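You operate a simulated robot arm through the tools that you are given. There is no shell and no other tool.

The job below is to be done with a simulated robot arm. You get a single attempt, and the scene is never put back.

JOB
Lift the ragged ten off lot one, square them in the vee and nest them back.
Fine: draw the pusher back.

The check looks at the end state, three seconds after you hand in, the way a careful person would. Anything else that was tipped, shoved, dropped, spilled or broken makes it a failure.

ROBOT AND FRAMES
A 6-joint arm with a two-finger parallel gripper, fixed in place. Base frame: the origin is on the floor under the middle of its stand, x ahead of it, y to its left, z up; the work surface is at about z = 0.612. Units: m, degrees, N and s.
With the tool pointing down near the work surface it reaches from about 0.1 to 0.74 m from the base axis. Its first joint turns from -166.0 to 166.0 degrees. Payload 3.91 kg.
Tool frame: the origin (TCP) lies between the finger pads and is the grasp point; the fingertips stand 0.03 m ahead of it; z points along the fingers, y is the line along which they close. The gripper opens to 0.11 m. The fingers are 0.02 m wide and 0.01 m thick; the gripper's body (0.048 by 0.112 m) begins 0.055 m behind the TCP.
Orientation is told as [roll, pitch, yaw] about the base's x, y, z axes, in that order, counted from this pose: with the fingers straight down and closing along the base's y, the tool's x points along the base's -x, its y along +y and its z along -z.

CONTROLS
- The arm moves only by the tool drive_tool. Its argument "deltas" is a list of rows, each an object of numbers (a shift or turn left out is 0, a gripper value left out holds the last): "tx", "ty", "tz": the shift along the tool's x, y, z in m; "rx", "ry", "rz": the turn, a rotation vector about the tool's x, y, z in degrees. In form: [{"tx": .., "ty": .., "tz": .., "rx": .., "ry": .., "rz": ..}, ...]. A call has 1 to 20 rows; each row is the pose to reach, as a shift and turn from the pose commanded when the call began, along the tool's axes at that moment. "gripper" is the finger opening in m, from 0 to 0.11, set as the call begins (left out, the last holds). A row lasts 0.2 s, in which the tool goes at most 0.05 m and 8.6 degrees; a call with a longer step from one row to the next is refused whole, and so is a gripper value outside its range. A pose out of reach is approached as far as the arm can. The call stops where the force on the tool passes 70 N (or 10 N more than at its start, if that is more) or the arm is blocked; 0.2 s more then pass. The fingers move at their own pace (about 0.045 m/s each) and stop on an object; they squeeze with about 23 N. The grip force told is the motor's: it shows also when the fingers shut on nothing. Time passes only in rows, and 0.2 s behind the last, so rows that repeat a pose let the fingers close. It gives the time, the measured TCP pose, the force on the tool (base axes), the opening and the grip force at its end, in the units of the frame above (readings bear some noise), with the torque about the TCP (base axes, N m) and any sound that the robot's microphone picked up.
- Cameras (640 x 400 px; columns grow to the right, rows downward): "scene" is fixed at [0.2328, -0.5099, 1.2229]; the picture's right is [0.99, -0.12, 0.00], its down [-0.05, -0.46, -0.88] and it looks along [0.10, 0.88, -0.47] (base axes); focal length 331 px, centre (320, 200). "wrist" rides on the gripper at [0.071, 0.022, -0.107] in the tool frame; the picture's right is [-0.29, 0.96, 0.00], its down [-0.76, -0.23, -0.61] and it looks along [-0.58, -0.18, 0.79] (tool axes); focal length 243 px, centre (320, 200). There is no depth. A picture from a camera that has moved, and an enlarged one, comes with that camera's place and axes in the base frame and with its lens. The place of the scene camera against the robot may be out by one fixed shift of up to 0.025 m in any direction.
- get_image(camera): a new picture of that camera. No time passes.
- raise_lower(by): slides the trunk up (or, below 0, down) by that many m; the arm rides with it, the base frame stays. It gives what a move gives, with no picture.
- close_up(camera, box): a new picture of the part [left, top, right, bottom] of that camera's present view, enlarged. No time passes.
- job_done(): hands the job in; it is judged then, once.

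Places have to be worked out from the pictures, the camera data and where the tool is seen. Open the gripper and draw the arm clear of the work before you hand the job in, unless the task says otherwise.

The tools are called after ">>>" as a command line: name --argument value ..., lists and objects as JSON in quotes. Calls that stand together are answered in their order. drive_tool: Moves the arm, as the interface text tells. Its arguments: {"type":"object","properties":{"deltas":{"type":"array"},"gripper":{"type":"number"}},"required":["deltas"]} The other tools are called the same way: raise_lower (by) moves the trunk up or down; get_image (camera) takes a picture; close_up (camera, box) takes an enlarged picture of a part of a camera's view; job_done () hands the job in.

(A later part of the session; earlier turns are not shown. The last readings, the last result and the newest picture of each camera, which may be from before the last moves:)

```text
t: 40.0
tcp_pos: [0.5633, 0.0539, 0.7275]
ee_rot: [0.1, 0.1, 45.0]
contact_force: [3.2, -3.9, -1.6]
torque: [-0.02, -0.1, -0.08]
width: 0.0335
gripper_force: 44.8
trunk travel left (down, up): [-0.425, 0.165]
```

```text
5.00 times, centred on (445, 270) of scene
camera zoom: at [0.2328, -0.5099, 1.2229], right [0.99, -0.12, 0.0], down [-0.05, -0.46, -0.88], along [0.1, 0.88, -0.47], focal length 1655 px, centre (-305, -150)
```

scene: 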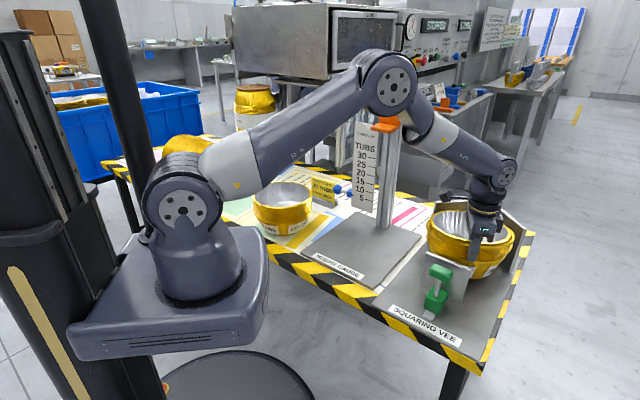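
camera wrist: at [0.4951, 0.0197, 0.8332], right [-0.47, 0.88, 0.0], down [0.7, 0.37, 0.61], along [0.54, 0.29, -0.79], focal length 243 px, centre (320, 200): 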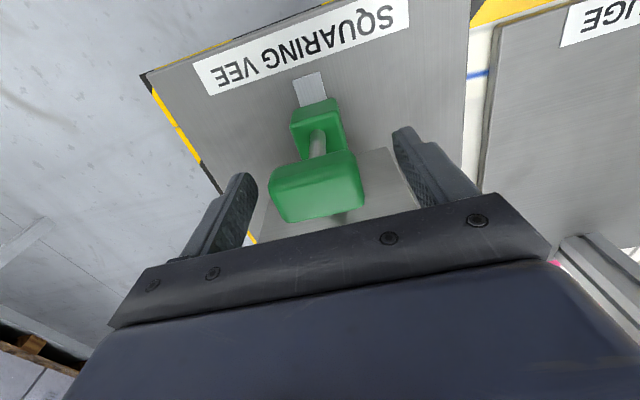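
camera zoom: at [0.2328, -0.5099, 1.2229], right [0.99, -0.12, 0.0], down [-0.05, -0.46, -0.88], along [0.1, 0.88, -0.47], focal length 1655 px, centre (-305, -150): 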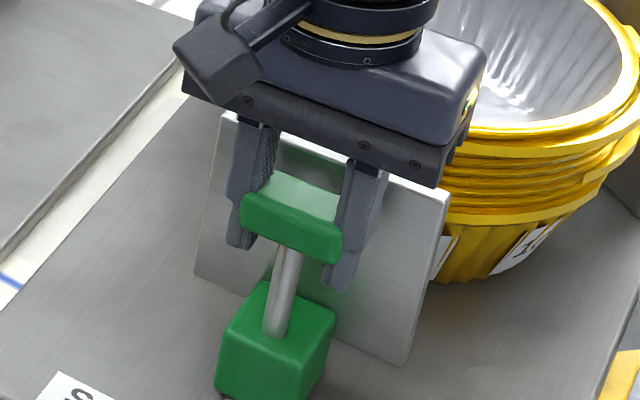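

The fingers took only the front half of the knob: its centre is about 8 mm further back than I had it. I open, shift back 8 mm along the rail and re-close.

>>> drive_tool --deltas '[{"tx": 0}, {"tx": 0}, {"tx": 0}, {"tx": 0.004}, {"tx": 0.008}, {"tx": 0.008}]' --gripper 0.065

>>> close_up --camera "wrist" --box '[220, 90, 440, 240]'

>>> close_up --camera "scene" --box '[410, 230, 480, 310]'

```text
t: 41.4
tcp_pos: [0.5559, 0.0477, 0.7264]
ee_rot: [0.0, 0.1, 45.0]
contact_force: [-0.2, 0.2, -0.3]
torque: [0.01, 0.02, 0.01]
width: 0.0648
gripper_force: 0.0
trunk travel left (down, up): [-0.425, 0.165]
```

```text
2.67 times, centred on (330, 165) of wrist
camera zoom: at [0.4903, 0.0134, 0.8332], right [-0.47, 0.88, 0.0], down [0.7, 0.37, 0.61], along [0.54, 0.29, -0.79], focal length 647 px, centre (293, 293)
```

zoom: 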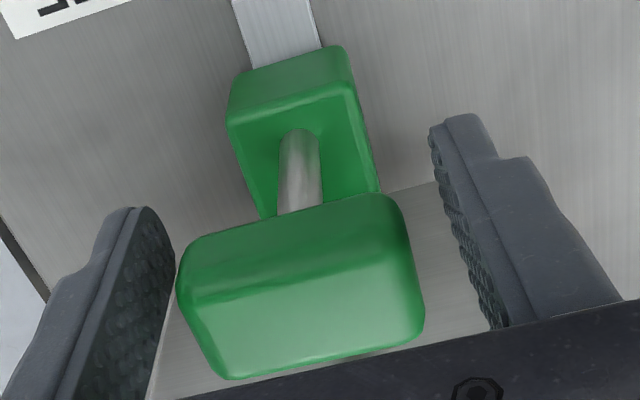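

```text
5.00 times, centred on (445, 270) of scene
camera zoom: at [0.2328, -0.5099, 1.2229], right [0.99, -0.12, 0.0], down [-0.05, -0.46, -0.88], along [0.1, 0.88, -0.47], focal length 1655 px, centre (-305, -150)
```

zoom: 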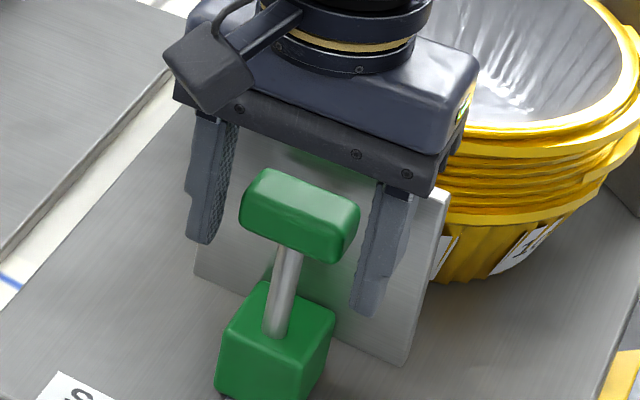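

By calculation from this view the knob centre is 7 mm ahead of the tool now, so my earlier position was in fact centred; the fingers simply bite into the knob's rounded ends. I return and grip again, holding longer to read a settled force.

>>> drive_tool --deltas '[{"tx": -0.004}, {"tx": -0.007}, {"tx": -0.007}]'

>>> drive_tool --deltas '[{"tz": 0}, {"tz": 0}, {"tz": 0}, {"tz": 0}, {"tz": 0}, {"tz": 0}]' --gripper 0.03

>>> close_up --camera "wrist" --box '[220, 90, 440, 240]'

>>> close_up --camera "scene" --box '[410, 230, 480, 310]'

```text
t: 42.2
tcp_pos: [0.5629, 0.0551, 0.7267]
ee_rot: [-0.1, 0.0, 45.0]
contact_force: [-0.5, 0.5, 0.5]
torque: [-0.03, 0.01, -0.01]
width: 0.065
gripper_force: 0.1
trunk travel left (down, up): [-0.425, 0.165]
```

```text
t: 43.6
tcp_pos: [0.5632, 0.0531, 0.727]
ee_rot: [-0.1, 0.0, 45.1]
contact_force: [7.5, -7.8, -0.9]
torque: [-0.04, -0.1, -0.06]
width: 0.0332
gripper_force: 45.2
trunk travel left (down, up): [-0.425, 0.165]
```

```text
2.67 times, centred on (330, 165) of wrist
camera zoom: at [0.4962, 0.0186, 0.8332], right [-0.47, 0.88, 0.0], down [0.7, 0.37, 0.61], along [0.54, 0.29, -0.79], focal length 647 px, centre (293, 293)
```

zoom: 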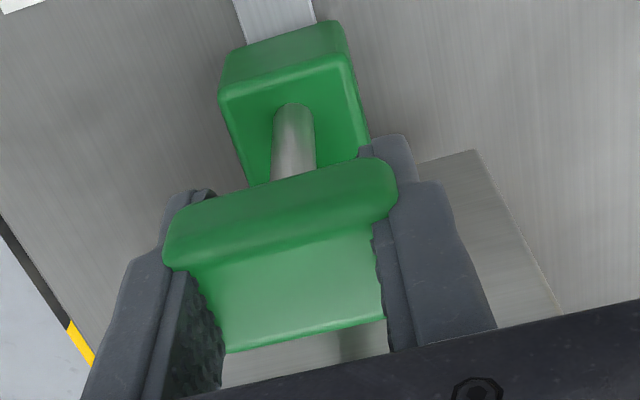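

```text
5.00 times, centred on (445, 270) of scene
camera zoom: at [0.2328, -0.5099, 1.2229], right [0.99, -0.12, 0.0], down [-0.05, -0.46, -0.88], along [0.1, 0.88, -0.47], focal length 1655 px, centre (-305, -150)
```

zoom: 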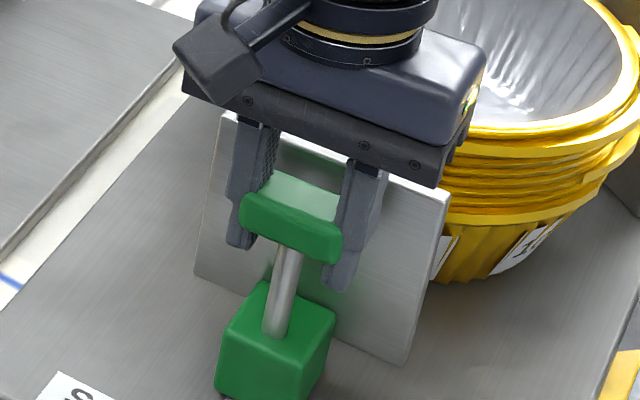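

Gripped again, but a sideways force of about 11 N says the knob lies slightly more towards one finger. I ease the tool 1 mm that way to balance it.

>>> drive_tool --deltas '[{"ty": -0.0005}, {"ty": -0.001}, {"ty": -0.001}]'

```text
t: 44.4
tcp_pos: [0.562, 0.054, 0.7269]
ee_rot: [0.0, 0.0, 45.0]
contact_force: [7.1, -3.7, 0.3]
torque: [0.18, -0.15, -0.04]
width: 0.0334
gripper_force: 45.2
trunk travel left (down, up): [-0.425, 0.165]
```

The sideways force dropped; one more small nudge.

>>> drive_tool --deltas '[{"ty": -0.001}, {"ty": -0.0015}, {"ty": -0.0015}]'

```text
t: 45.2
tcp_pos: [0.5627, 0.0545, 0.7273]
ee_rot: [0.1, 0.0, 45.2]
contact_force: [-0.5, 9.5, -6.3]
torque: [0.69, -0.52, -0.06]
width: 0.0333
gripper_force: 45.1
trunk travel left (down, up): [-0.425, 0.165]
```

Slight overshoot; I back off 1 mm, then re-seat the grip by opening a little and closing again.

>>> drive_tool --deltas '[{"ty": 0.001}, {"ty": 0.001}]' --gripper 0.05

>>> drive_tool --deltas '[{"ty": 0}, {"ty": 0}, {"ty": 0}, {"ty": 0}]' --gripper 0.03

```text
t: 45.8
tcp_pos: [0.5615, 0.0517, 0.7277]
ee_rot: [0.0, 0.0, 45.0]
contact_force: [0.5, 0.4, 0.3]
torque: [0.02, 0.01, -0.01]
width: 0.0501
gripper_force: 0.1
trunk travel left (down, up): [-0.425, 0.165]
```

```text
t: 46.8
tcp_pos: [0.5614, 0.0524, 0.726]
ee_rot: [0.1, 0.0, 45.0]
contact_force: [-4.9, 4.2, 0.3]
torque: [-0.08, 0.23, 0.07]
width: 0.0332
gripper_force: 45.2
trunk travel left (down, up): [-0.425, 0.165]
```

The grip is acceptably balanced (about 6 N sideways). I push the pusher 40 mm along its rail and read the force.

>>> drive_tool --deltas '[{"tx": -0.004}, {"tx": -0.01}, {"tx": -0.016}, {"tx": -0.022}, {"tx": -0.028}, {"tx": -0.034}, {"tx": -0.04}, {"tx": -0.04}]'

>>> close_up --camera "scene" --box '[400, 180, 540, 320]'

>>> get_image --camera "wrist"

```text
t: 48.6
tcp_pos: [0.5913, 0.0828, 0.7272]
ee_rot: [0.0, 0.2, 45.0]
contact_force: [-9.4, 8.0, -5.3]
torque: [-0.03, 0.27, -0.08]
width: 0.0334
gripper_force: 45.0
trunk travel left (down, up): [-0.425, 0.165]
```

```text
2.86 times, centred on (470, 250) of scene
camera zoom: at [0.2328, -0.5099, 1.2229], right [0.99, -0.12, 0.0], down [-0.05, -0.46, -0.88], along [0.1, 0.88, -0.47], focal length 946 px, centre (-109, 57)
```

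zoom: 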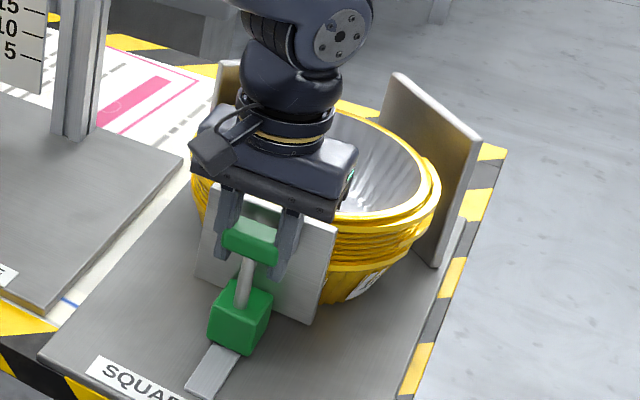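

```text
taken
camera wrist: at [0.5246, 0.0467, 0.8337], right [-0.47, 0.88, 0.0], down [0.7, 0.38, 0.61], along [0.54, 0.29, -0.79], focal length 243 px, centre (320, 200)
```

wrist: 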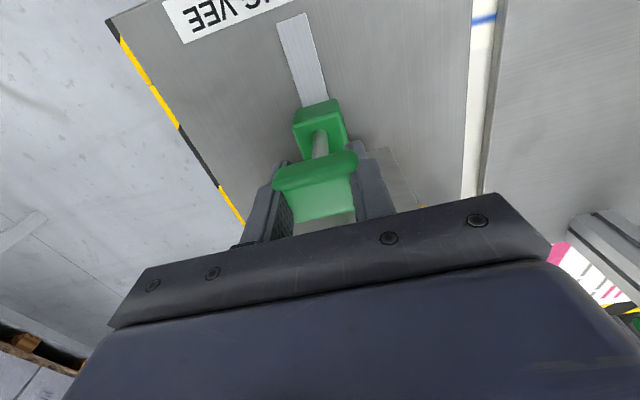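

The pusher slides freely with the tool (about 1 N resistance), with a slowly growing side load which I relieve by 1 mm. I push on 15 mm more, watching for contact with the ten.

>>> drive_tool --deltas '[{"tx": -0.003, "ty": 0.001}, {"tx": -0.006, "ty": 0.001}, {"tx": -0.009, "ty": 0.001}, {"tx": -0.012, "ty": 0.001}, {"tx": -0.015, "ty": 0.001}, {"tx": -0.015, "ty": 0.001}]'

>>> close_up --camera "scene" --box '[400, 180, 540, 320]'

```text
t: 50.0
tcp_pos: [0.6027, 0.0928, 0.7264]
ee_rot: [0.1, 0.0, 45.0]
contact_force: [-2.9, 1.4, -2.7]
torque: [-0.45, 0.45, -0.05]
width: 0.0335
gripper_force: 45.3
trunk travel left (down, up): [-0.425, 0.165]
```

```text
2.86 times, centred on (470, 250) of scene
camera zoom: at [0.2328, -0.5099, 1.2229], right [0.99, -0.12, 0.0], down [-0.05, -0.46, -0.88], along [0.1, 0.88, -0.47], focal length 946 px, centre (-109, 57)
```

zoom: 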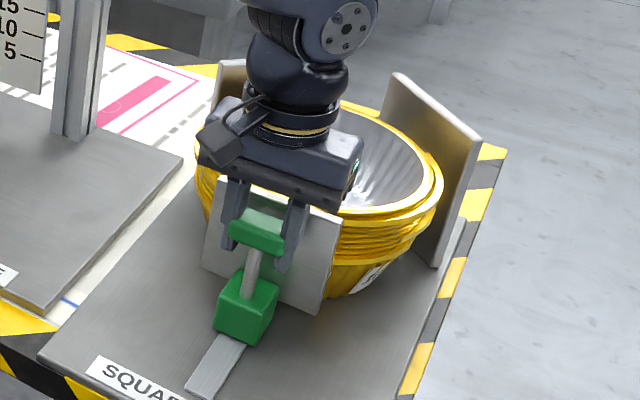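

The ten have begun to move with the pusher. I push another 10 mm slowly.

>>> drive_tool --deltas '[{"tx": -0.002}, {"tx": -0.004}, {"tx": -0.006}, {"tx": -0.008}, {"tx": -0.01}, {"tx": -0.01}]'

>>> close_up --camera "scene" --box '[400, 180, 540, 320]'

```text
t: 51.4
tcp_pos: [0.6086, 0.0992, 0.7277]
ee_rot: [0.0, -0.1, 44.9]
contact_force: [0.7, -2.0, 8.5]
torque: [-0.32, 0.49, -0.07]
width: 0.0333
gripper_force: 44.9
trunk travel left (down, up): [-0.425, 0.165]
```

```text
2.86 times, centred on (470, 250) of scene
camera zoom: at [0.2328, -0.5099, 1.2229], right [0.99, -0.12, 0.0], down [-0.05, -0.46, -0.88], along [0.1, 0.88, -0.47], focal length 946 px, centre (-109, 57)
```

zoom: 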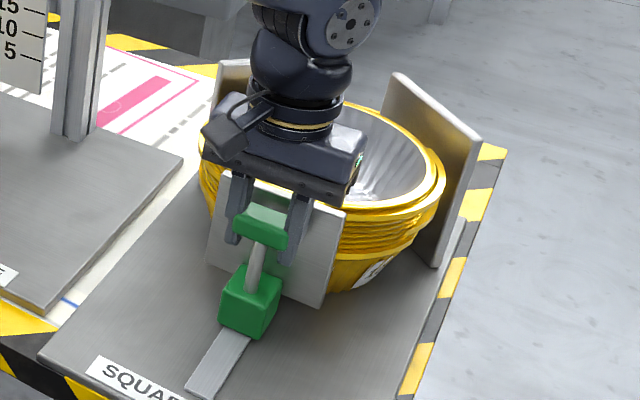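

No stop yet. I push 6 mm more in small steps.

>>> drive_tool --deltas '[{"tx": -0.0015}, {"tx": -0.003}, {"tx": -0.0045}, {"tx": -0.006}, {"tx": -0.006}]'

>>> close_up --camera "scene" --box '[400, 180, 540, 320]'

```text
t: 52.6
tcp_pos: [0.6128, 0.1039, 0.7275]
ee_rot: [-0.1, -0.1, 45.0]
contact_force: [0.0, -1.7, 9.6]
torque: [-0.14, 0.12, -0.05]
width: 0.0335
gripper_force: 45.5
trunk travel left (down, up): [-0.425, 0.165]
```

```text
2.86 times, centred on (470, 250) of scene
camera zoom: at [0.2328, -0.5099, 1.2229], right [0.99, -0.12, 0.0], down [-0.05, -0.46, -0.88], along [0.1, 0.88, -0.47], focal length 946 px, centre (-109, 57)
```

zoom: 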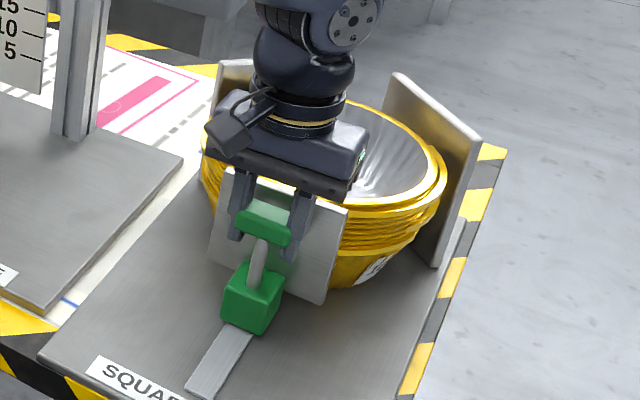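

About 4–5 mm should remain to the seat. I push on in 1 mm steps and watch for the force to build.

>>> drive_tool --deltas '[{"tx": -0.001}, {"tx": -0.002}, {"tx": -0.003}, {"tx": -0.003}]'

>>> drive_tool --deltas '[{"tx": -0.001}, {"tx": -0.002}, {"tx": -0.002}]'

>>> close_up --camera "scene" --box '[400, 180, 540, 320]'

```text
t: 53.6
tcp_pos: [0.6152, 0.1059, 0.7263]
ee_rot: [0.0, -0.1, 45.0]
contact_force: [1.0, -2.5, 2.1]
torque: [0.45, -0.56, -0.06]
width: 0.0333
gripper_force: 44.5
trunk travel left (down, up): [-0.425, 0.165]
```

```text
t: 54.4
tcp_pos: [0.6162, 0.1078, 0.7281]
ee_rot: [0.0, 0.0, 45.0]
contact_force: [4.5, -6.6, 2.2]
torque: [-0.29, 0.19, -0.03]
width: 0.0336
gripper_force: 45.2
trunk travel left (down, up): [-0.425, 0.165]
```

```text
2.86 times, centred on (470, 250) of scene
camera zoom: at [0.2328, -0.5099, 1.2229], right [0.99, -0.12, 0.0], down [-0.05, -0.46, -0.88], along [0.1, 0.88, -0.47], focal length 946 px, centre (-109, 57)
```

zoom: 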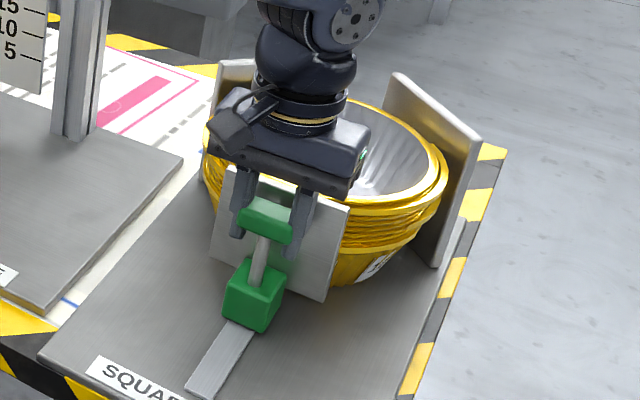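

Resistance is still only a couple of newtons. I keep pressing in 1 mm steps.

>>> drive_tool --deltas '[{"tx": -0.001}, {"tx": -0.002}, {"tx": -0.002}]'

>>> drive_tool --deltas '[{"tx": -0.001}, {"tx": -0.002}, {"tx": -0.002}]'

>>> close_up --camera "scene" --box '[420, 190, 540, 300]'

```text
t: 55.2
tcp_pos: [0.6173, 0.1079, 0.7277]
ee_rot: [0.0, 0.0, 45.0]
contact_force: [6.0, -7.9, 0.7]
torque: [-0.23, 0.18, -0.02]
width: 0.0332
gripper_force: 45.1
trunk travel left (down, up): [-0.425, 0.165]
```

```text
t: 56.0
tcp_pos: [0.6182, 0.1099, 0.7279]
ee_rot: [0.0, 0.1, 45.1]
contact_force: [5.7, -7.2, 1.2]
torque: [-0.02, 0.13, -0.06]
width: 0.0334
gripper_force: 45.6
trunk travel left (down, up): [-0.425, 0.165]
```

```text
3.64 times, centred on (480, 245) of scene
camera zoom: at [0.2328, -0.5099, 1.2229], right [0.99, -0.12, 0.0], down [-0.05, -0.46, -0.88], along [0.1, 0.88, -0.47], focal length 1203 px, centre (-262, 36)
```

zoom: 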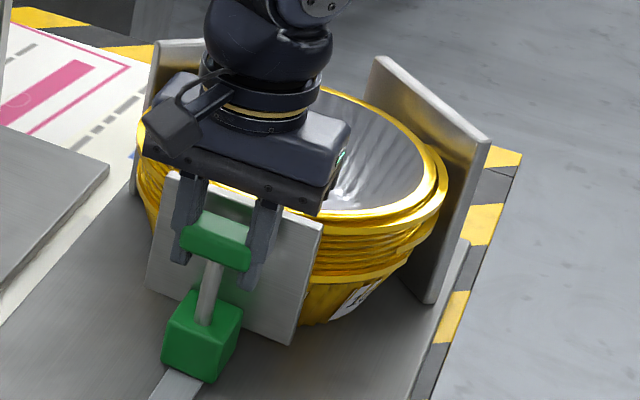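

Resistance stays low, so I check in the wrist view whether the knob is still moving with the fingers.

>>> close_up --camera "wrist" --box '[220, 90, 440, 240]'

>>> close_up --camera "scene" --box '[420, 240, 490, 310]'

>>> close_up --camera "scene" --box '[470, 200, 530, 290]'

```text
2.67 times, centred on (330, 165) of wrist
camera zoom: at [0.5525, 0.0747, 0.8335], right [-0.47, 0.88, 0.0], down [0.7, 0.37, 0.61], along [0.54, 0.29, -0.79], focal length 647 px, centre (293, 293)
```

zoom: 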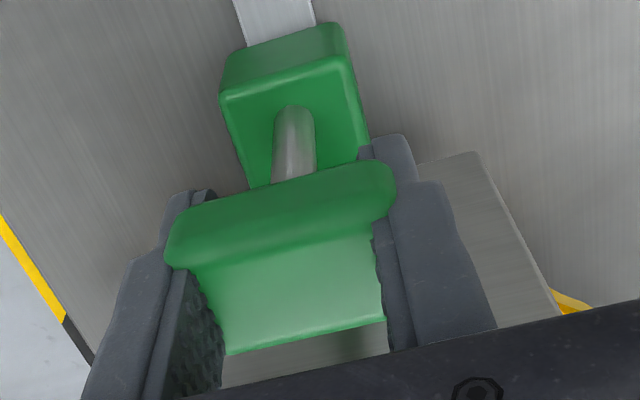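

```text
5.71 times, centred on (455, 275) of scene
camera zoom: at [0.2328, -0.5099, 1.2229], right [0.99, -0.12, 0.0], down [-0.05, -0.46, -0.88], along [0.1, 0.88, -0.47], focal length 1891 px, centre (-451, -229)
```

zoom: 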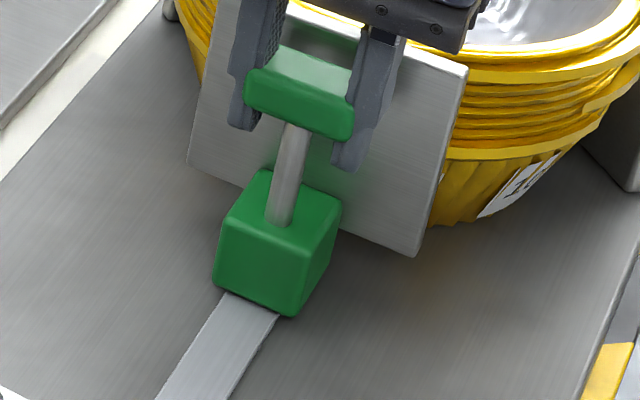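

```text
4.44 times, centred on (500, 245) of scene
camera zoom: at [0.2328, -0.5099, 1.2229], right [0.99, -0.12, 0.0], down [-0.05, -0.46, -0.88], along [0.1, 0.88, -0.47], focal length 1471 px, centre (-480, 0)
```

zoom: 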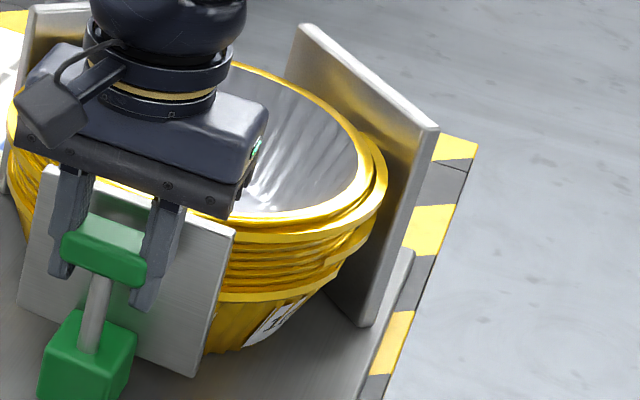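

The knob moves rigidly with the grip, so the ten are still sliding. By geometry the seat is within a few millimetres; I continue in 1 mm steps.

>>> drive_tool --deltas '[{"tx": -0.001}, {"tx": -0.002}, {"tx": -0.002}]'

>>> drive_tool --deltas '[{"tx": -0.001}, {"tx": -0.002}, {"tx": -0.002}]'

>>> close_up --camera "scene" --box '[470, 200, 530, 290]'

```text
t: 56.8
tcp_pos: [0.6217, 0.1105, 0.7277]
ee_rot: [0.0, 0.0, 45.0]
contact_force: [5.2, -7.7, 3.4]
torque: [-0.17, 0.12, -0.05]
width: 0.0333
gripper_force: 44.7
trunk travel left (down, up): [-0.425, 0.165]
```

```text
t: 57.6
tcp_pos: [0.6213, 0.112, 0.7263]
ee_rot: [0.1, 0.0, 45.0]
contact_force: [6.1, -8.4, 6.7]
torque: [-0.34, 0.29, 0.0]
width: 0.0332
gripper_force: 44.8
trunk travel left (down, up): [-0.425, 0.165]
```

```text
4.44 times, centred on (500, 245) of scene
camera zoom: at [0.2328, -0.5099, 1.2229], right [0.99, -0.12, 0.0], down [-0.05, -0.46, -0.88], along [0.1, 0.88, -0.47], focal length 1471 px, centre (-480, 0)
```

zoom: 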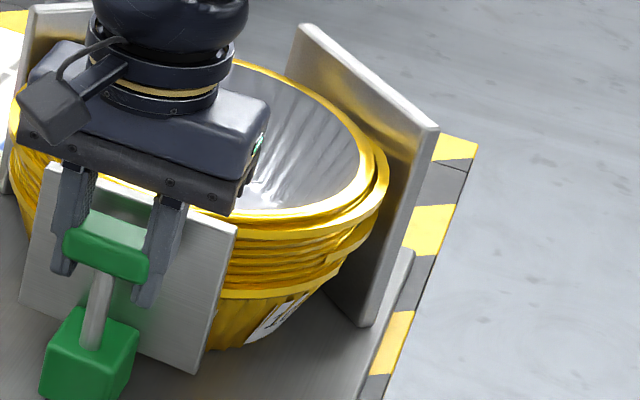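

Still sliding with little resistance. I continue two more short steps.

>>> drive_tool --deltas '[{"tx": -0.001}, {"tx": -0.002}, {"tx": -0.003}, {"tx": -0.003}]'

>>> close_up --camera "scene" --box '[420, 190, 540, 300]'

```text
t: 58.6
tcp_pos: [0.6245, 0.1141, 0.728]
ee_rot: [0.0, 0.1, 45.0]
contact_force: [4.0, -5.9, 3.6]
torque: [0.15, -0.08, -0.05]
width: 0.0334
gripper_force: 45.3
trunk travel left (down, up): [-0.425, 0.165]
```

```text
3.64 times, centred on (480, 245) of scene
camera zoom: at [0.2328, -0.5099, 1.2229], right [0.99, -0.12, 0.0], down [-0.05, -0.46, -0.88], along [0.1, 0.88, -0.47], focal length 1203 px, centre (-262, 36)
```

zoom: 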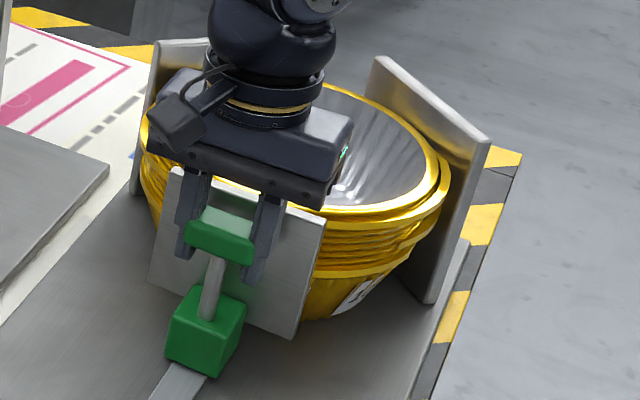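

The ten should be about against the far walls. I press on 2 mm at a time.

>>> drive_tool --deltas '[{"tx": -0.001}, {"tx": -0.002}, {"tx": -0.002}]'

>>> drive_tool --deltas '[{"tx": -0.001}, {"tx": -0.002}, {"tx": -0.002}]'

>>> close_up --camera "scene" --box '[420, 190, 540, 300]'

```text
t: 59.4
tcp_pos: [0.6255, 0.1155, 0.7277]
ee_rot: [0.0, 0.0, 45.0]
contact_force: [3.7, -6.0, 0.6]
torque: [0.29, -0.33, -0.02]
width: 0.0333
gripper_force: 45.2
trunk travel left (down, up): [-0.425, 0.165]
```

```text
t: 60.2
tcp_pos: [0.6264, 0.1168, 0.7268]
ee_rot: [0.1, 0.2, 45.0]
contact_force: [-1.0, -12.8, -1.6]
torque: [0.17, -0.19, -0.03]
width: 0.0331
gripper_force: 44.6
trunk travel left (down, up): [-0.425, 0.165]
```

```text
3.64 times, centred on (480, 245) of scene
camera zoom: at [0.2328, -0.5099, 1.2229], right [0.99, -0.12, 0.0], down [-0.05, -0.46, -0.88], along [0.1, 0.88, -0.47], focal length 1203 px, centre (-262, 36)
```

zoom: 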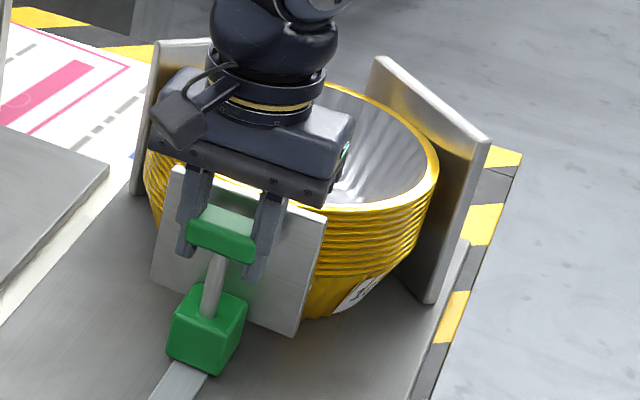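

All the arcs have vanished and the rims are even: the ten are squared, with about 10 N on the pusher. Now I draw the pusher back along the rail the same 91 mm.

>>> drive_tool --deltas '[{"tx": 0.003}, {"tx": 0.008}, {"tx": 0.014}, {"tx": 0.02}, {"tx": 0.026}, {"tx": 0.032}, {"tx": 0.038}, {"tx": 0.044, "ty": -0.001}, {"tx": 0.05, "ty": -0.001}, {"tx": 0.056, "ty": -0.001}, {"tx": 0.062, "ty": -0.001}, {"tx": 0.068, "ty": -0.001}, {"tx": 0.074, "ty": -0.001}, {"tx": 0.08, "ty": -0.001}, {"tx": 0.086, "ty": -0.001}, {"tx": 0.09, "ty": -0.001}, {"tx": 0.09, "ty": -0.001}]'

>>> close_up --camera "scene" --box '[400, 180, 540, 320]'

>>> close_up --camera "wrist" --box '[220, 60, 440, 240]'

```text
t: 63.8
tcp_pos: [0.5621, 0.0531, 0.7267]
ee_rot: [0.1, 0.0, 45.1]
contact_force: [-4.1, 4.1, 7.1]
torque: [-0.09, -0.02, 0.07]
width: 0.0335
gripper_force: 45.3
trunk travel left (down, up): [-0.425, 0.165]
```

```text
2.86 times, centred on (470, 250) of scene
camera zoom: at [0.2328, -0.5099, 1.2229], right [0.99, -0.12, 0.0], down [-0.05, -0.46, -0.88], along [0.1, 0.88, -0.47], focal length 946 px, centre (-109, 57)
```

zoom: 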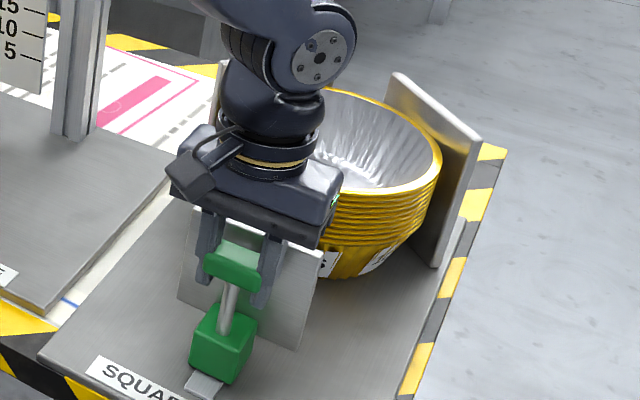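

```text
2.22 times, centred on (330, 150) of wrist
camera zoom: at [0.4964, 0.0187, 0.8334], right [-0.47, 0.88, 0.0], down [0.7, 0.37, 0.61], along [0.54, 0.29, -0.79], focal length 539 px, centre (298, 311)
```

zoom: 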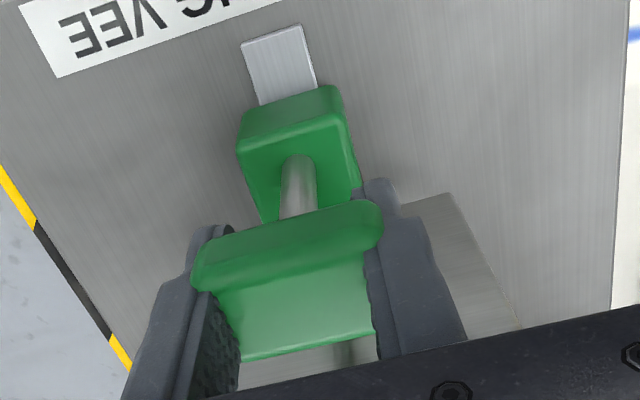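

The pusher looks back at its starting place. I pull 1.5 mm further to make sure it is fully home, watching the force.

>>> drive_tool --deltas '[{"tx": 0.001}, {"tx": 0.0015}, {"tx": 0.0015}]'

>>> close_up --camera "scene" --box '[380, 180, 520, 320]'

```text
t: 64.6
tcp_pos: [0.5625, 0.0526, 0.7262]
ee_rot: [0.0, 0.1, 45.0]
contact_force: [0.2, 7.6, 2.2]
torque: [0.14, -0.15, -0.04]
width: 0.0333
gripper_force: 45.5
trunk travel left (down, up): [-0.425, 0.165]
```

```text
2.86 times, centred on (450, 250) of scene
camera zoom: at [0.2328, -0.5099, 1.2229], right [0.99, -0.12, 0.0], down [-0.05, -0.46, -0.88], along [0.1, 0.88, -0.47], focal length 946 px, centre (-51, 57)
```

zoom: 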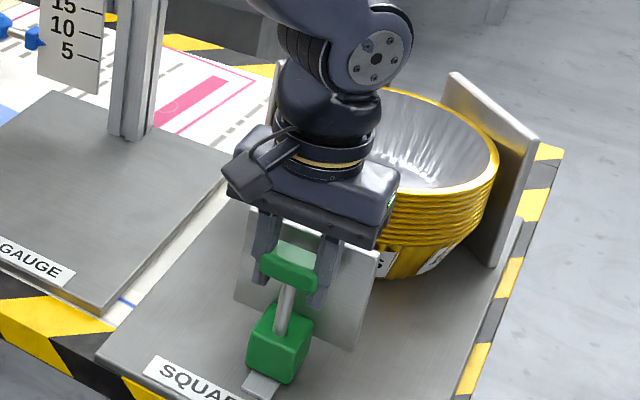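

A 5.5 N resisting force shows the pusher is against its back stop, and the picture matches its starting place. I open the jaws and then rise straight up.

>>> drive_tool --deltas '[{"tz": 0}, {"tz": 0}, {"tz": 0}, {"tz": 0}]' --gripper 0.08

>>> drive_tool --deltas '[{"tz": -0.01}, {"tz": -0.03}, {"tz": -0.06}, {"tz": -0.09}, {"tz": -0.12}, {"tz": -0.15}, {"tz": -0.18}, {"tz": -0.18}]'

>>> close_up --camera "scene" --box '[400, 170, 540, 320]'

>>> get_image --camera "wrist"

```text
t: 65.6
tcp_pos: [0.5612, 0.0512, 0.727]
ee_rot: [0.0, 0.0, 45.0]
contact_force: [0.2, 1.0, 0.6]
torque: [-0.01, 0.01, -0.02]
width: 0.08
gripper_force: 0.1
trunk travel left (down, up): [-0.425, 0.165]
```

```text
t: 67.4
tcp_pos: [0.5621, 0.0513, 0.91]
ee_rot: [-0.1, 0.0, 45.0]
contact_force: [-0.7, -0.8, 0.8]
torque: [0.0, -0.01, -0.01]
width: 0.0799
gripper_force: 0.0
trunk travel left (down, up): [-0.425, 0.165]
```

```text
2.67 times, centred on (470, 245) of scene
camera zoom: at [0.2328, -0.5099, 1.2229], right [0.99, -0.12, 0.0], down [-0.05, -0.46, -0.88], along [0.1, 0.88, -0.47], focal length 882 px, centre (-80, 80)
```

zoom: 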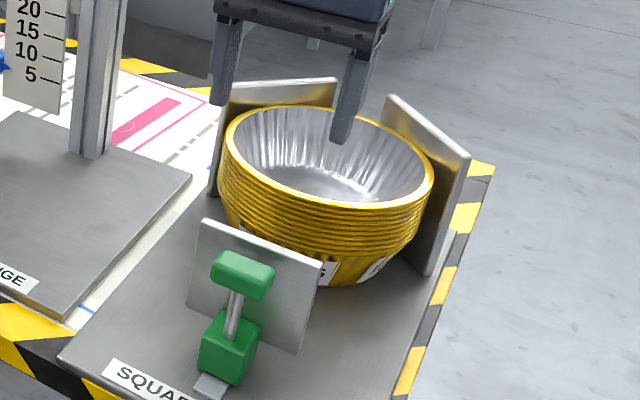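

```text
taken
camera wrist: at [0.4954, 0.0163, 1.0143], right [-0.47, 0.88, 0.0], down [0.7, 0.37, 0.61], along [0.54, 0.29, -0.79], focal length 243 px, centre (320, 200)
```

wrist: 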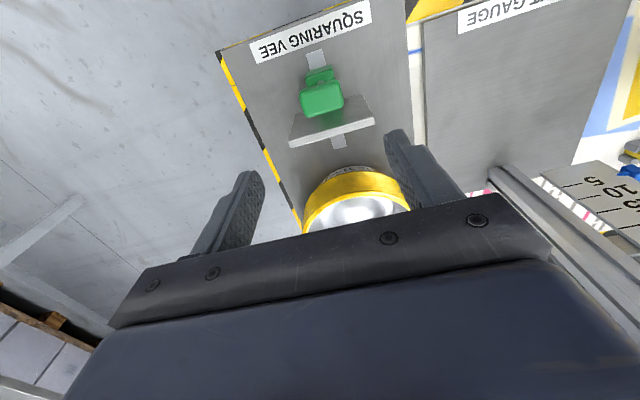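

The ten stand even-rimmed in the vee and the pusher is home. I turn back to the earlier gripping attitude above the vee to measure the squared ten from the wrist camera.

>>> drive_tool --deltas '[{"tx": -0.012, "ty": -0.0035, "rz": 8}, {"tx": -0.024, "ty": -0.007, "rz": 16}, {"tx": -0.036, "ty": -0.0105, "rz": 24}, {"tx": -0.049, "ty": -0.014, "rz": 32}, {"tx": -0.061, "ty": -0.0175, "rz": 40}, {"tx": -0.073, "ty": -0.021, "rz": 48}, {"tx": -0.085, "ty": -0.0245, "rz": 56}, {"tx": -0.097, "ty": -0.028, "rz": 62}, {"tx": -0.1096, "ty": -0.0318, "rz": 68}, {"tx": -0.1096, "ty": -0.0318, "rz": 68}]' --gripper 0.08

>>> get_image --camera "wrist"

>>> close_up --camera "wrist" --box '[300, 0, 620, 200]'

>>> close_up --camera "scene" --box '[430, 180, 530, 280]'

```text
t: 69.6
tcp_pos: [0.6625, 0.1094, 0.9081]
ee_rot: [-0.1, 0.1, -23.1]
contact_force: [0.0, 0.5, 0.3]
torque: [-0.03, -0.01, -0.02]
width: 0.08
gripper_force: 0.1
trunk travel left (down, up): [-0.425, 0.165]
```

```text
taken
camera wrist: at [0.6049, 0.1567, 1.0141], right [0.64, 0.77, 0.0], down [0.61, -0.51, 0.61], along [0.47, -0.39, -0.79], focal length 243 px, centre (320, 200)
```

wrist: 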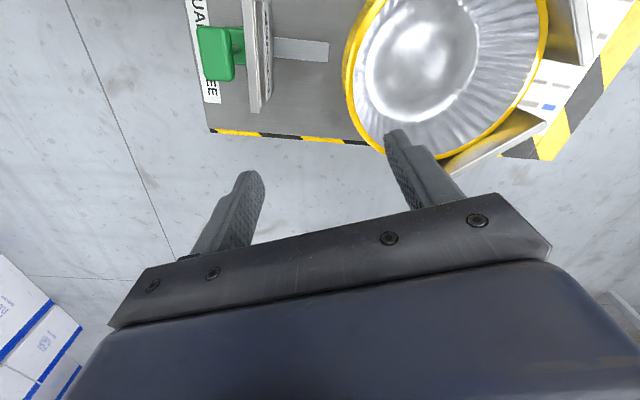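

```text
2.00 times, centred on (460, 100) of wrist
camera zoom: at [0.6049, 0.1567, 1.0141], right [0.64, 0.77, 0.0], down [0.61, -0.51, 0.61], along [0.47, -0.39, -0.79], focal length 485 px, centre (40, 400)
```

zoom: 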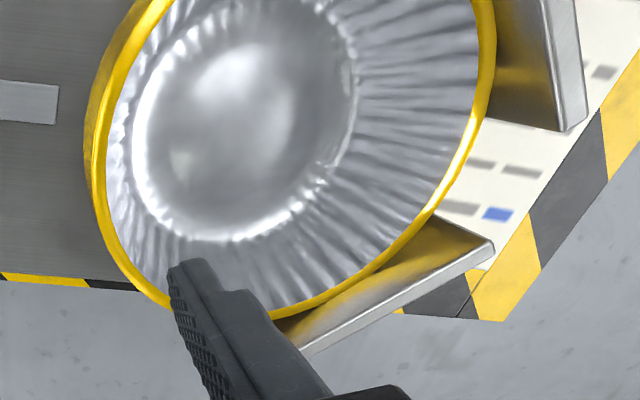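

```text
4.00 times, centred on (480, 230) of scene
camera zoom: at [0.2328, -0.5099, 1.2229], right [0.99, -0.12, 0.0], down [-0.05, -0.46, -0.88], along [0.1, 0.88, -0.47], focal length 1324 px, centre (-320, 80)
```

zoom: 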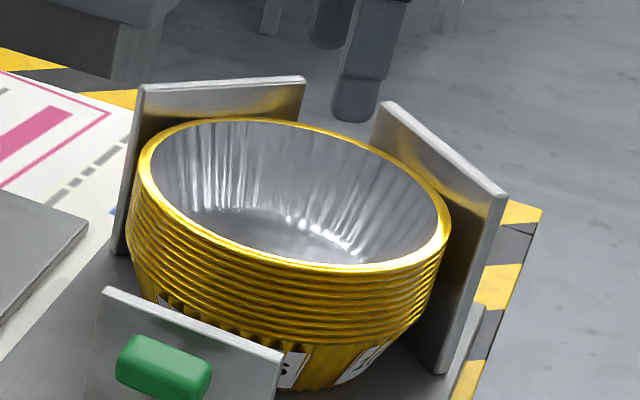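

The squared ten's centre fits at about (0.7225, 0.217), rim radius about 0.0965. I move above the 247° side of its rim, tips just above the rim, and check.

>>> drive_tool --deltas '[{"tx": -0.004, "ty": 0.011, "tz": 0.01}, {"tx": -0.008, "ty": 0.022, "tz": 0.03}, {"tx": -0.0127, "ty": 0.0342, "tz": 0.06}, {"tx": -0.0127, "ty": 0.0342, "tz": 0.085}, {"tx": -0.0127, "ty": 0.0342, "tz": 0.105}, {"tx": -0.0127, "ty": 0.0342, "tz": 0.105}]'

>>> close_up --camera "wrist" --box '[200, 0, 520, 240]'

>>> close_up --camera "scene" --box '[430, 180, 530, 280]'

```text
t: 71.0
tcp_pos: [0.6876, 0.1335, 0.8001]
ee_rot: [0.0, 0.0, -23.0]
contact_force: [0.2, -0.4, 0.3]
torque: [0.04, 0.01, 0.02]
width: 0.0797
gripper_force: 0.0
trunk travel left (down, up): [-0.425, 0.165]
```

```text
1.67 times, centred on (360, 120) of wrist
camera zoom: at [0.6299, 0.1818, 0.9064], right [0.64, 0.77, 0.0], down [0.61, -0.51, 0.61], along [0.47, -0.39, -0.79], focal length 404 px, centre (253, 333)
```

zoom: 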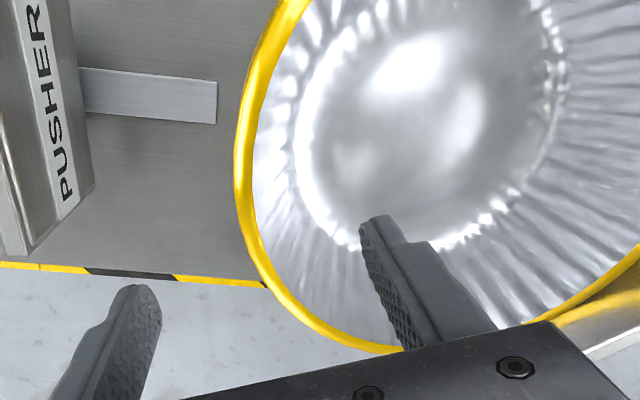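

```text
4.00 times, centred on (480, 230) of scene
camera zoom: at [0.2328, -0.5099, 1.2229], right [0.99, -0.12, 0.0], down [-0.05, -0.46, -0.88], along [0.1, 0.88, -0.47], focal length 1324 px, centre (-320, 80)
```

zoom: 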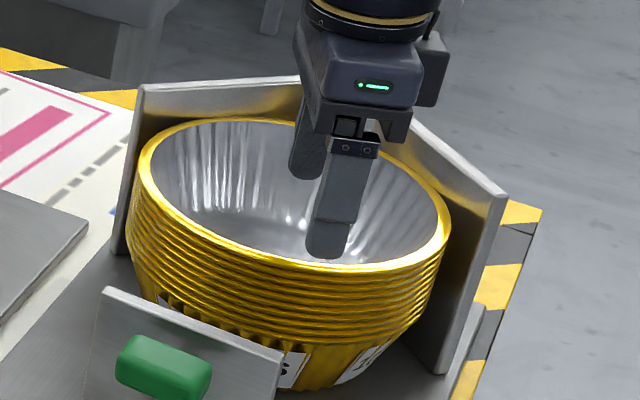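

The tool sits about 4 mm too far out radially; I correct that and descend to gripping depth, jaws still open.

>>> drive_tool --deltas '[{"ty": 0.004, "tz": 0.015}, {"ty": 0.004, "tz": 0.035}, {"ty": 0.004, "tz": 0.055}, {"ty": 0.004, "tz": 0.07}, {"ty": 0.004, "tz": 0.079}, {"ty": 0.004, "tz": 0.079}]'

>>> close_up --camera "scene" --box '[430, 190, 530, 290]'

>>> close_up --camera "wrist" --box '[200, 60, 480, 260]'

```text
t: 72.4
tcp_pos: [0.6882, 0.1375, 0.7229]
ee_rot: [0.0, 0.0, -23.0]
contact_force: [0.4, 0.5, -0.1]
torque: [0.04, -0.02, -0.02]
width: 0.0802
gripper_force: 0.1
trunk travel left (down, up): [-0.425, 0.165]
```

```text
4.00 times, centred on (480, 240) of scene
camera zoom: at [0.2328, -0.5099, 1.2229], right [0.99, -0.12, 0.0], down [-0.05, -0.46, -0.88], along [0.1, 0.88, -0.47], focal length 1324 px, centre (-320, 40)
```

zoom: 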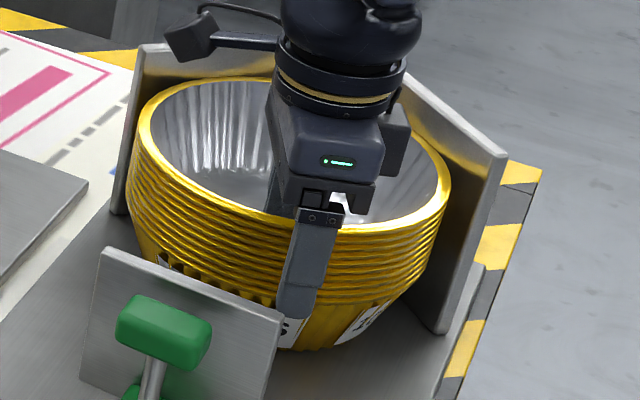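

```text
2.00 times, centred on (340, 160) of wrist
camera zoom: at [0.6308, 0.1858, 0.829], right [0.64, 0.77, 0.0], down [0.61, -0.51, 0.61], along [0.47, -0.39, -0.79], focal length 485 px, centre (280, 280)
```

zoom: 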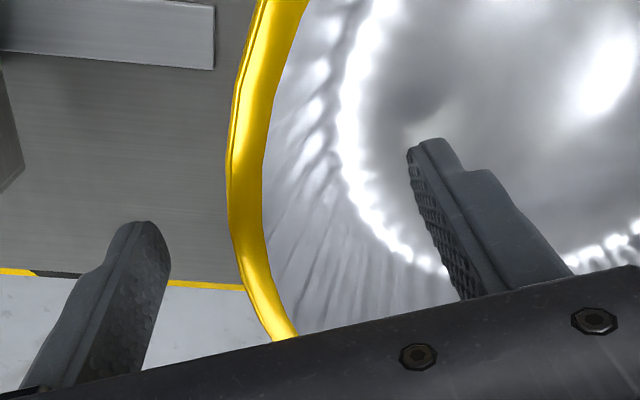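

Clear on both sides. I close partway to 0.03 and check centring on the wall.

>>> drive_tool --deltas '[{"tz": 0}, {"tz": 0}, {"tz": 0}, {"tz": 0}]' --gripper 0.028

>>> close_up --camera "scene" --box '[450, 220, 510, 280]'

>>> close_up --camera "wrist" --box '[220, 110, 400, 240]'

```text
t: 73.4
tcp_pos: [0.6885, 0.1379, 0.7221]
ee_rot: [-0.1, 0.0, -23.1]
contact_force: [-1.4, 0.6, 0.1]
torque: [0.01, 0.02, 0.0]
width: 0.0278
gripper_force: 0.1
trunk travel left (down, up): [-0.425, 0.165]
```

```text
6.67 times, centred on (480, 250) of scene
camera zoom: at [0.2328, -0.5099, 1.2229], right [0.99, -0.12, 0.0], down [-0.05, -0.46, -0.88], along [0.1, 0.88, -0.47], focal length 2206 px, centre (-747, -133)
```

zoom: 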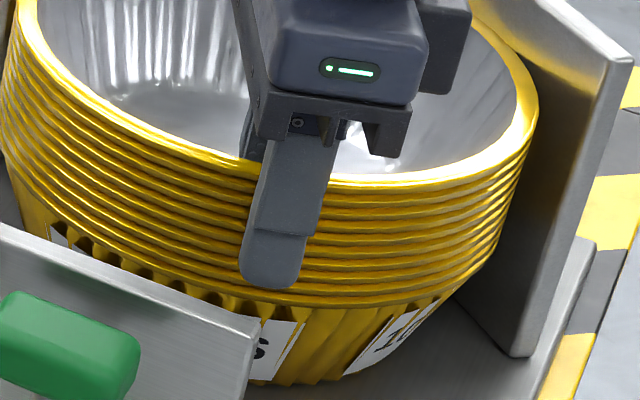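

```text
3.08 times, centred on (310, 175) of wrist
camera zoom: at [0.6307, 0.1858, 0.8292], right [0.64, 0.77, 0.0], down [0.61, -0.51, 0.61], along [0.47, -0.39, -0.79], focal length 746 px, centre (351, 277)
```

zoom: 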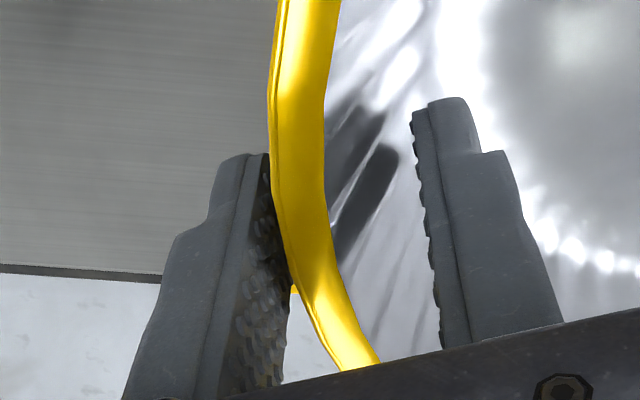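

Compared with the first grip the rim lies about 2 mm further in, so I shift 2 mm inward and close on to 0.018.

>>> drive_tool --deltas '[{"ty": 0.001}, {"ty": 0.002}, {"ty": 0.002}]' --gripper 0.019

>>> close_up --camera "wrist" --box '[220, 110, 400, 240]'

>>> close_up --camera "scene" --box '[450, 220, 510, 280]'

```text
t: 74.2
tcp_pos: [0.6891, 0.1394, 0.7232]
ee_rot: [0.0, 0.0, -23.0]
contact_force: [-0.4, -3.0, -1.4]
torque: [-0.03, 0.0, -0.01]
width: 0.0209
gripper_force: 1.7
trunk travel left (down, up): [-0.425, 0.165]
```

```text
3.08 times, centred on (310, 175) of wrist
camera zoom: at [0.632, 0.1873, 0.8296], right [0.64, 0.77, 0.0], down [0.61, -0.51, 0.61], along [0.47, -0.39, -0.79], focal length 746 px, centre (351, 277)
```

zoom: 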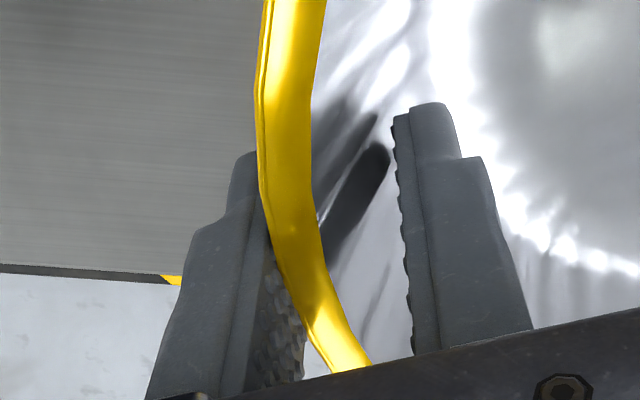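

```text
6.67 times, centred on (480, 250) of scene
camera zoom: at [0.2328, -0.5099, 1.2229], right [0.99, -0.12, 0.0], down [-0.05, -0.46, -0.88], along [0.1, 0.88, -0.47], focal length 2206 px, centre (-747, -133)
```

zoom: 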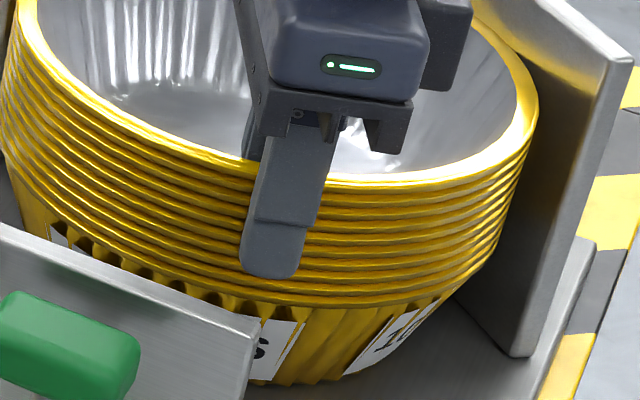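

The outer finger touches first (−3 N towards it) while the inner one still has a gap. I move 3 mm back outward and then close further.

>>> drive_tool --deltas '[{"ty": -0.0015}, {"ty": -0.003}, {"ty": -0.003}]' --gripper 0.021

>>> drive_tool --deltas '[{"ty": 0}, {"ty": 0}]' --gripper 0.016

>>> close_up --camera "wrist" --box '[220, 110, 400, 240]'

```text
t: 75.0
tcp_pos: [0.6882, 0.1362, 0.7229]
ee_rot: [0.1, -0.1, -23.0]
contact_force: [0.4, -0.9, -0.7]
torque: [0.02, 0.01, -0.03]
width: 0.0209
gripper_force: 0.1
trunk travel left (down, up): [-0.425, 0.165]
```

```text
t: 75.6
tcp_pos: [0.6896, 0.1359, 0.7242]
ee_rot: [0.1, 0.0, -22.9]
contact_force: [-0.1, -0.5, -0.4]
torque: [-0.01, -0.01, 0.0]
width: 0.0158
gripper_force: 0.0
trunk travel left (down, up): [-0.425, 0.165]
```

```text
3.08 times, centred on (310, 175) of wrist
camera zoom: at [0.6309, 0.1845, 0.83], right [0.64, 0.77, 0.0], down [0.61, -0.51, 0.61], along [0.47, -0.39, -0.79], focal length 746 px, centre (351, 277)
```

zoom: 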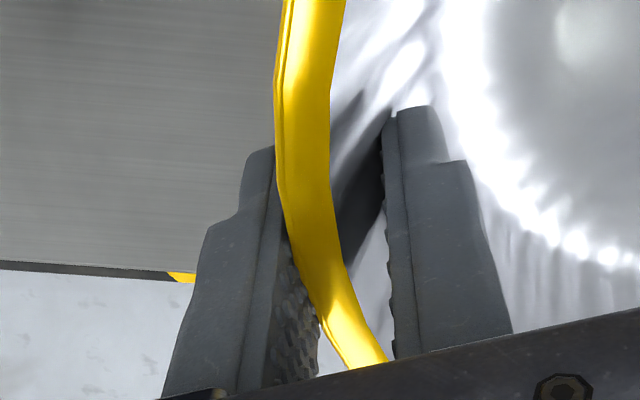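

Free at 0.0158 with even gaps. I continue closing to 0.012.

>>> drive_tool --deltas '[{"ty": 0}, {"ty": 0}]' --gripper 0.012

>>> close_up --camera "wrist" --box '[220, 110, 400, 240]'

```text
t: 76.2
tcp_pos: [0.6882, 0.1373, 0.7232]
ee_rot: [0.0, 0.0, -23.0]
contact_force: [1.1, 0.3, 1.0]
torque: [0.28, -0.09, -0.12]
width: 0.0146
gripper_force: 23.1
trunk travel left (down, up): [-0.425, 0.165]
```

```text
3.08 times, centred on (310, 175) of wrist
camera zoom: at [0.631, 0.1845, 0.8301], right [0.64, 0.77, 0.0], down [0.61, -0.51, 0.61], along [0.47, -0.39, -0.79], focal length 746 px, centre (351, 277)
```

zoom: 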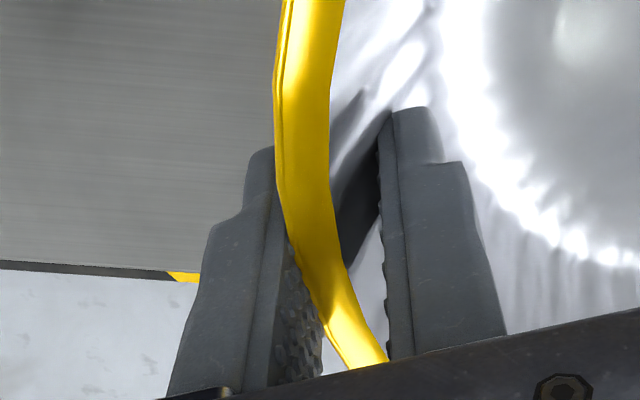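

A balanced grip: width 0.0146 at 23 N with the rim unmoved and no side force. I lift the squared ten 10 mm slowly and check.

>>> drive_tool --deltas '[{"tz": 0}, {"tz": 0}, {"tz": -0.002}, {"tz": -0.004}, {"tz": -0.007}, {"tz": -0.01}, {"tz": -0.01}]' --gripper 0.0

>>> close_up --camera "scene" --box '[420, 190, 540, 300]'

```text
t: 77.8
tcp_pos: [0.6874, 0.1354, 0.7339]
ee_rot: [0.0, 0.1, -23.0]
contact_force: [-2.1, -9.5, -2.3]
torque: [-0.26, 0.11, -0.13]
width: 0.014
gripper_force: 23.3
trunk travel left (down, up): [-0.425, 0.165]
```

```text
3.64 times, centred on (480, 245) of scene
camera zoom: at [0.2328, -0.5099, 1.2229], right [0.99, -0.12, 0.0], down [-0.05, -0.46, -0.88], along [0.1, 0.88, -0.47], focal length 1203 px, centre (-262, 36)
```

zoom: 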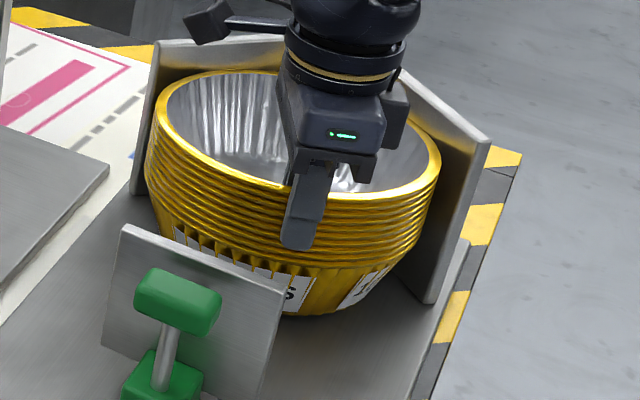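

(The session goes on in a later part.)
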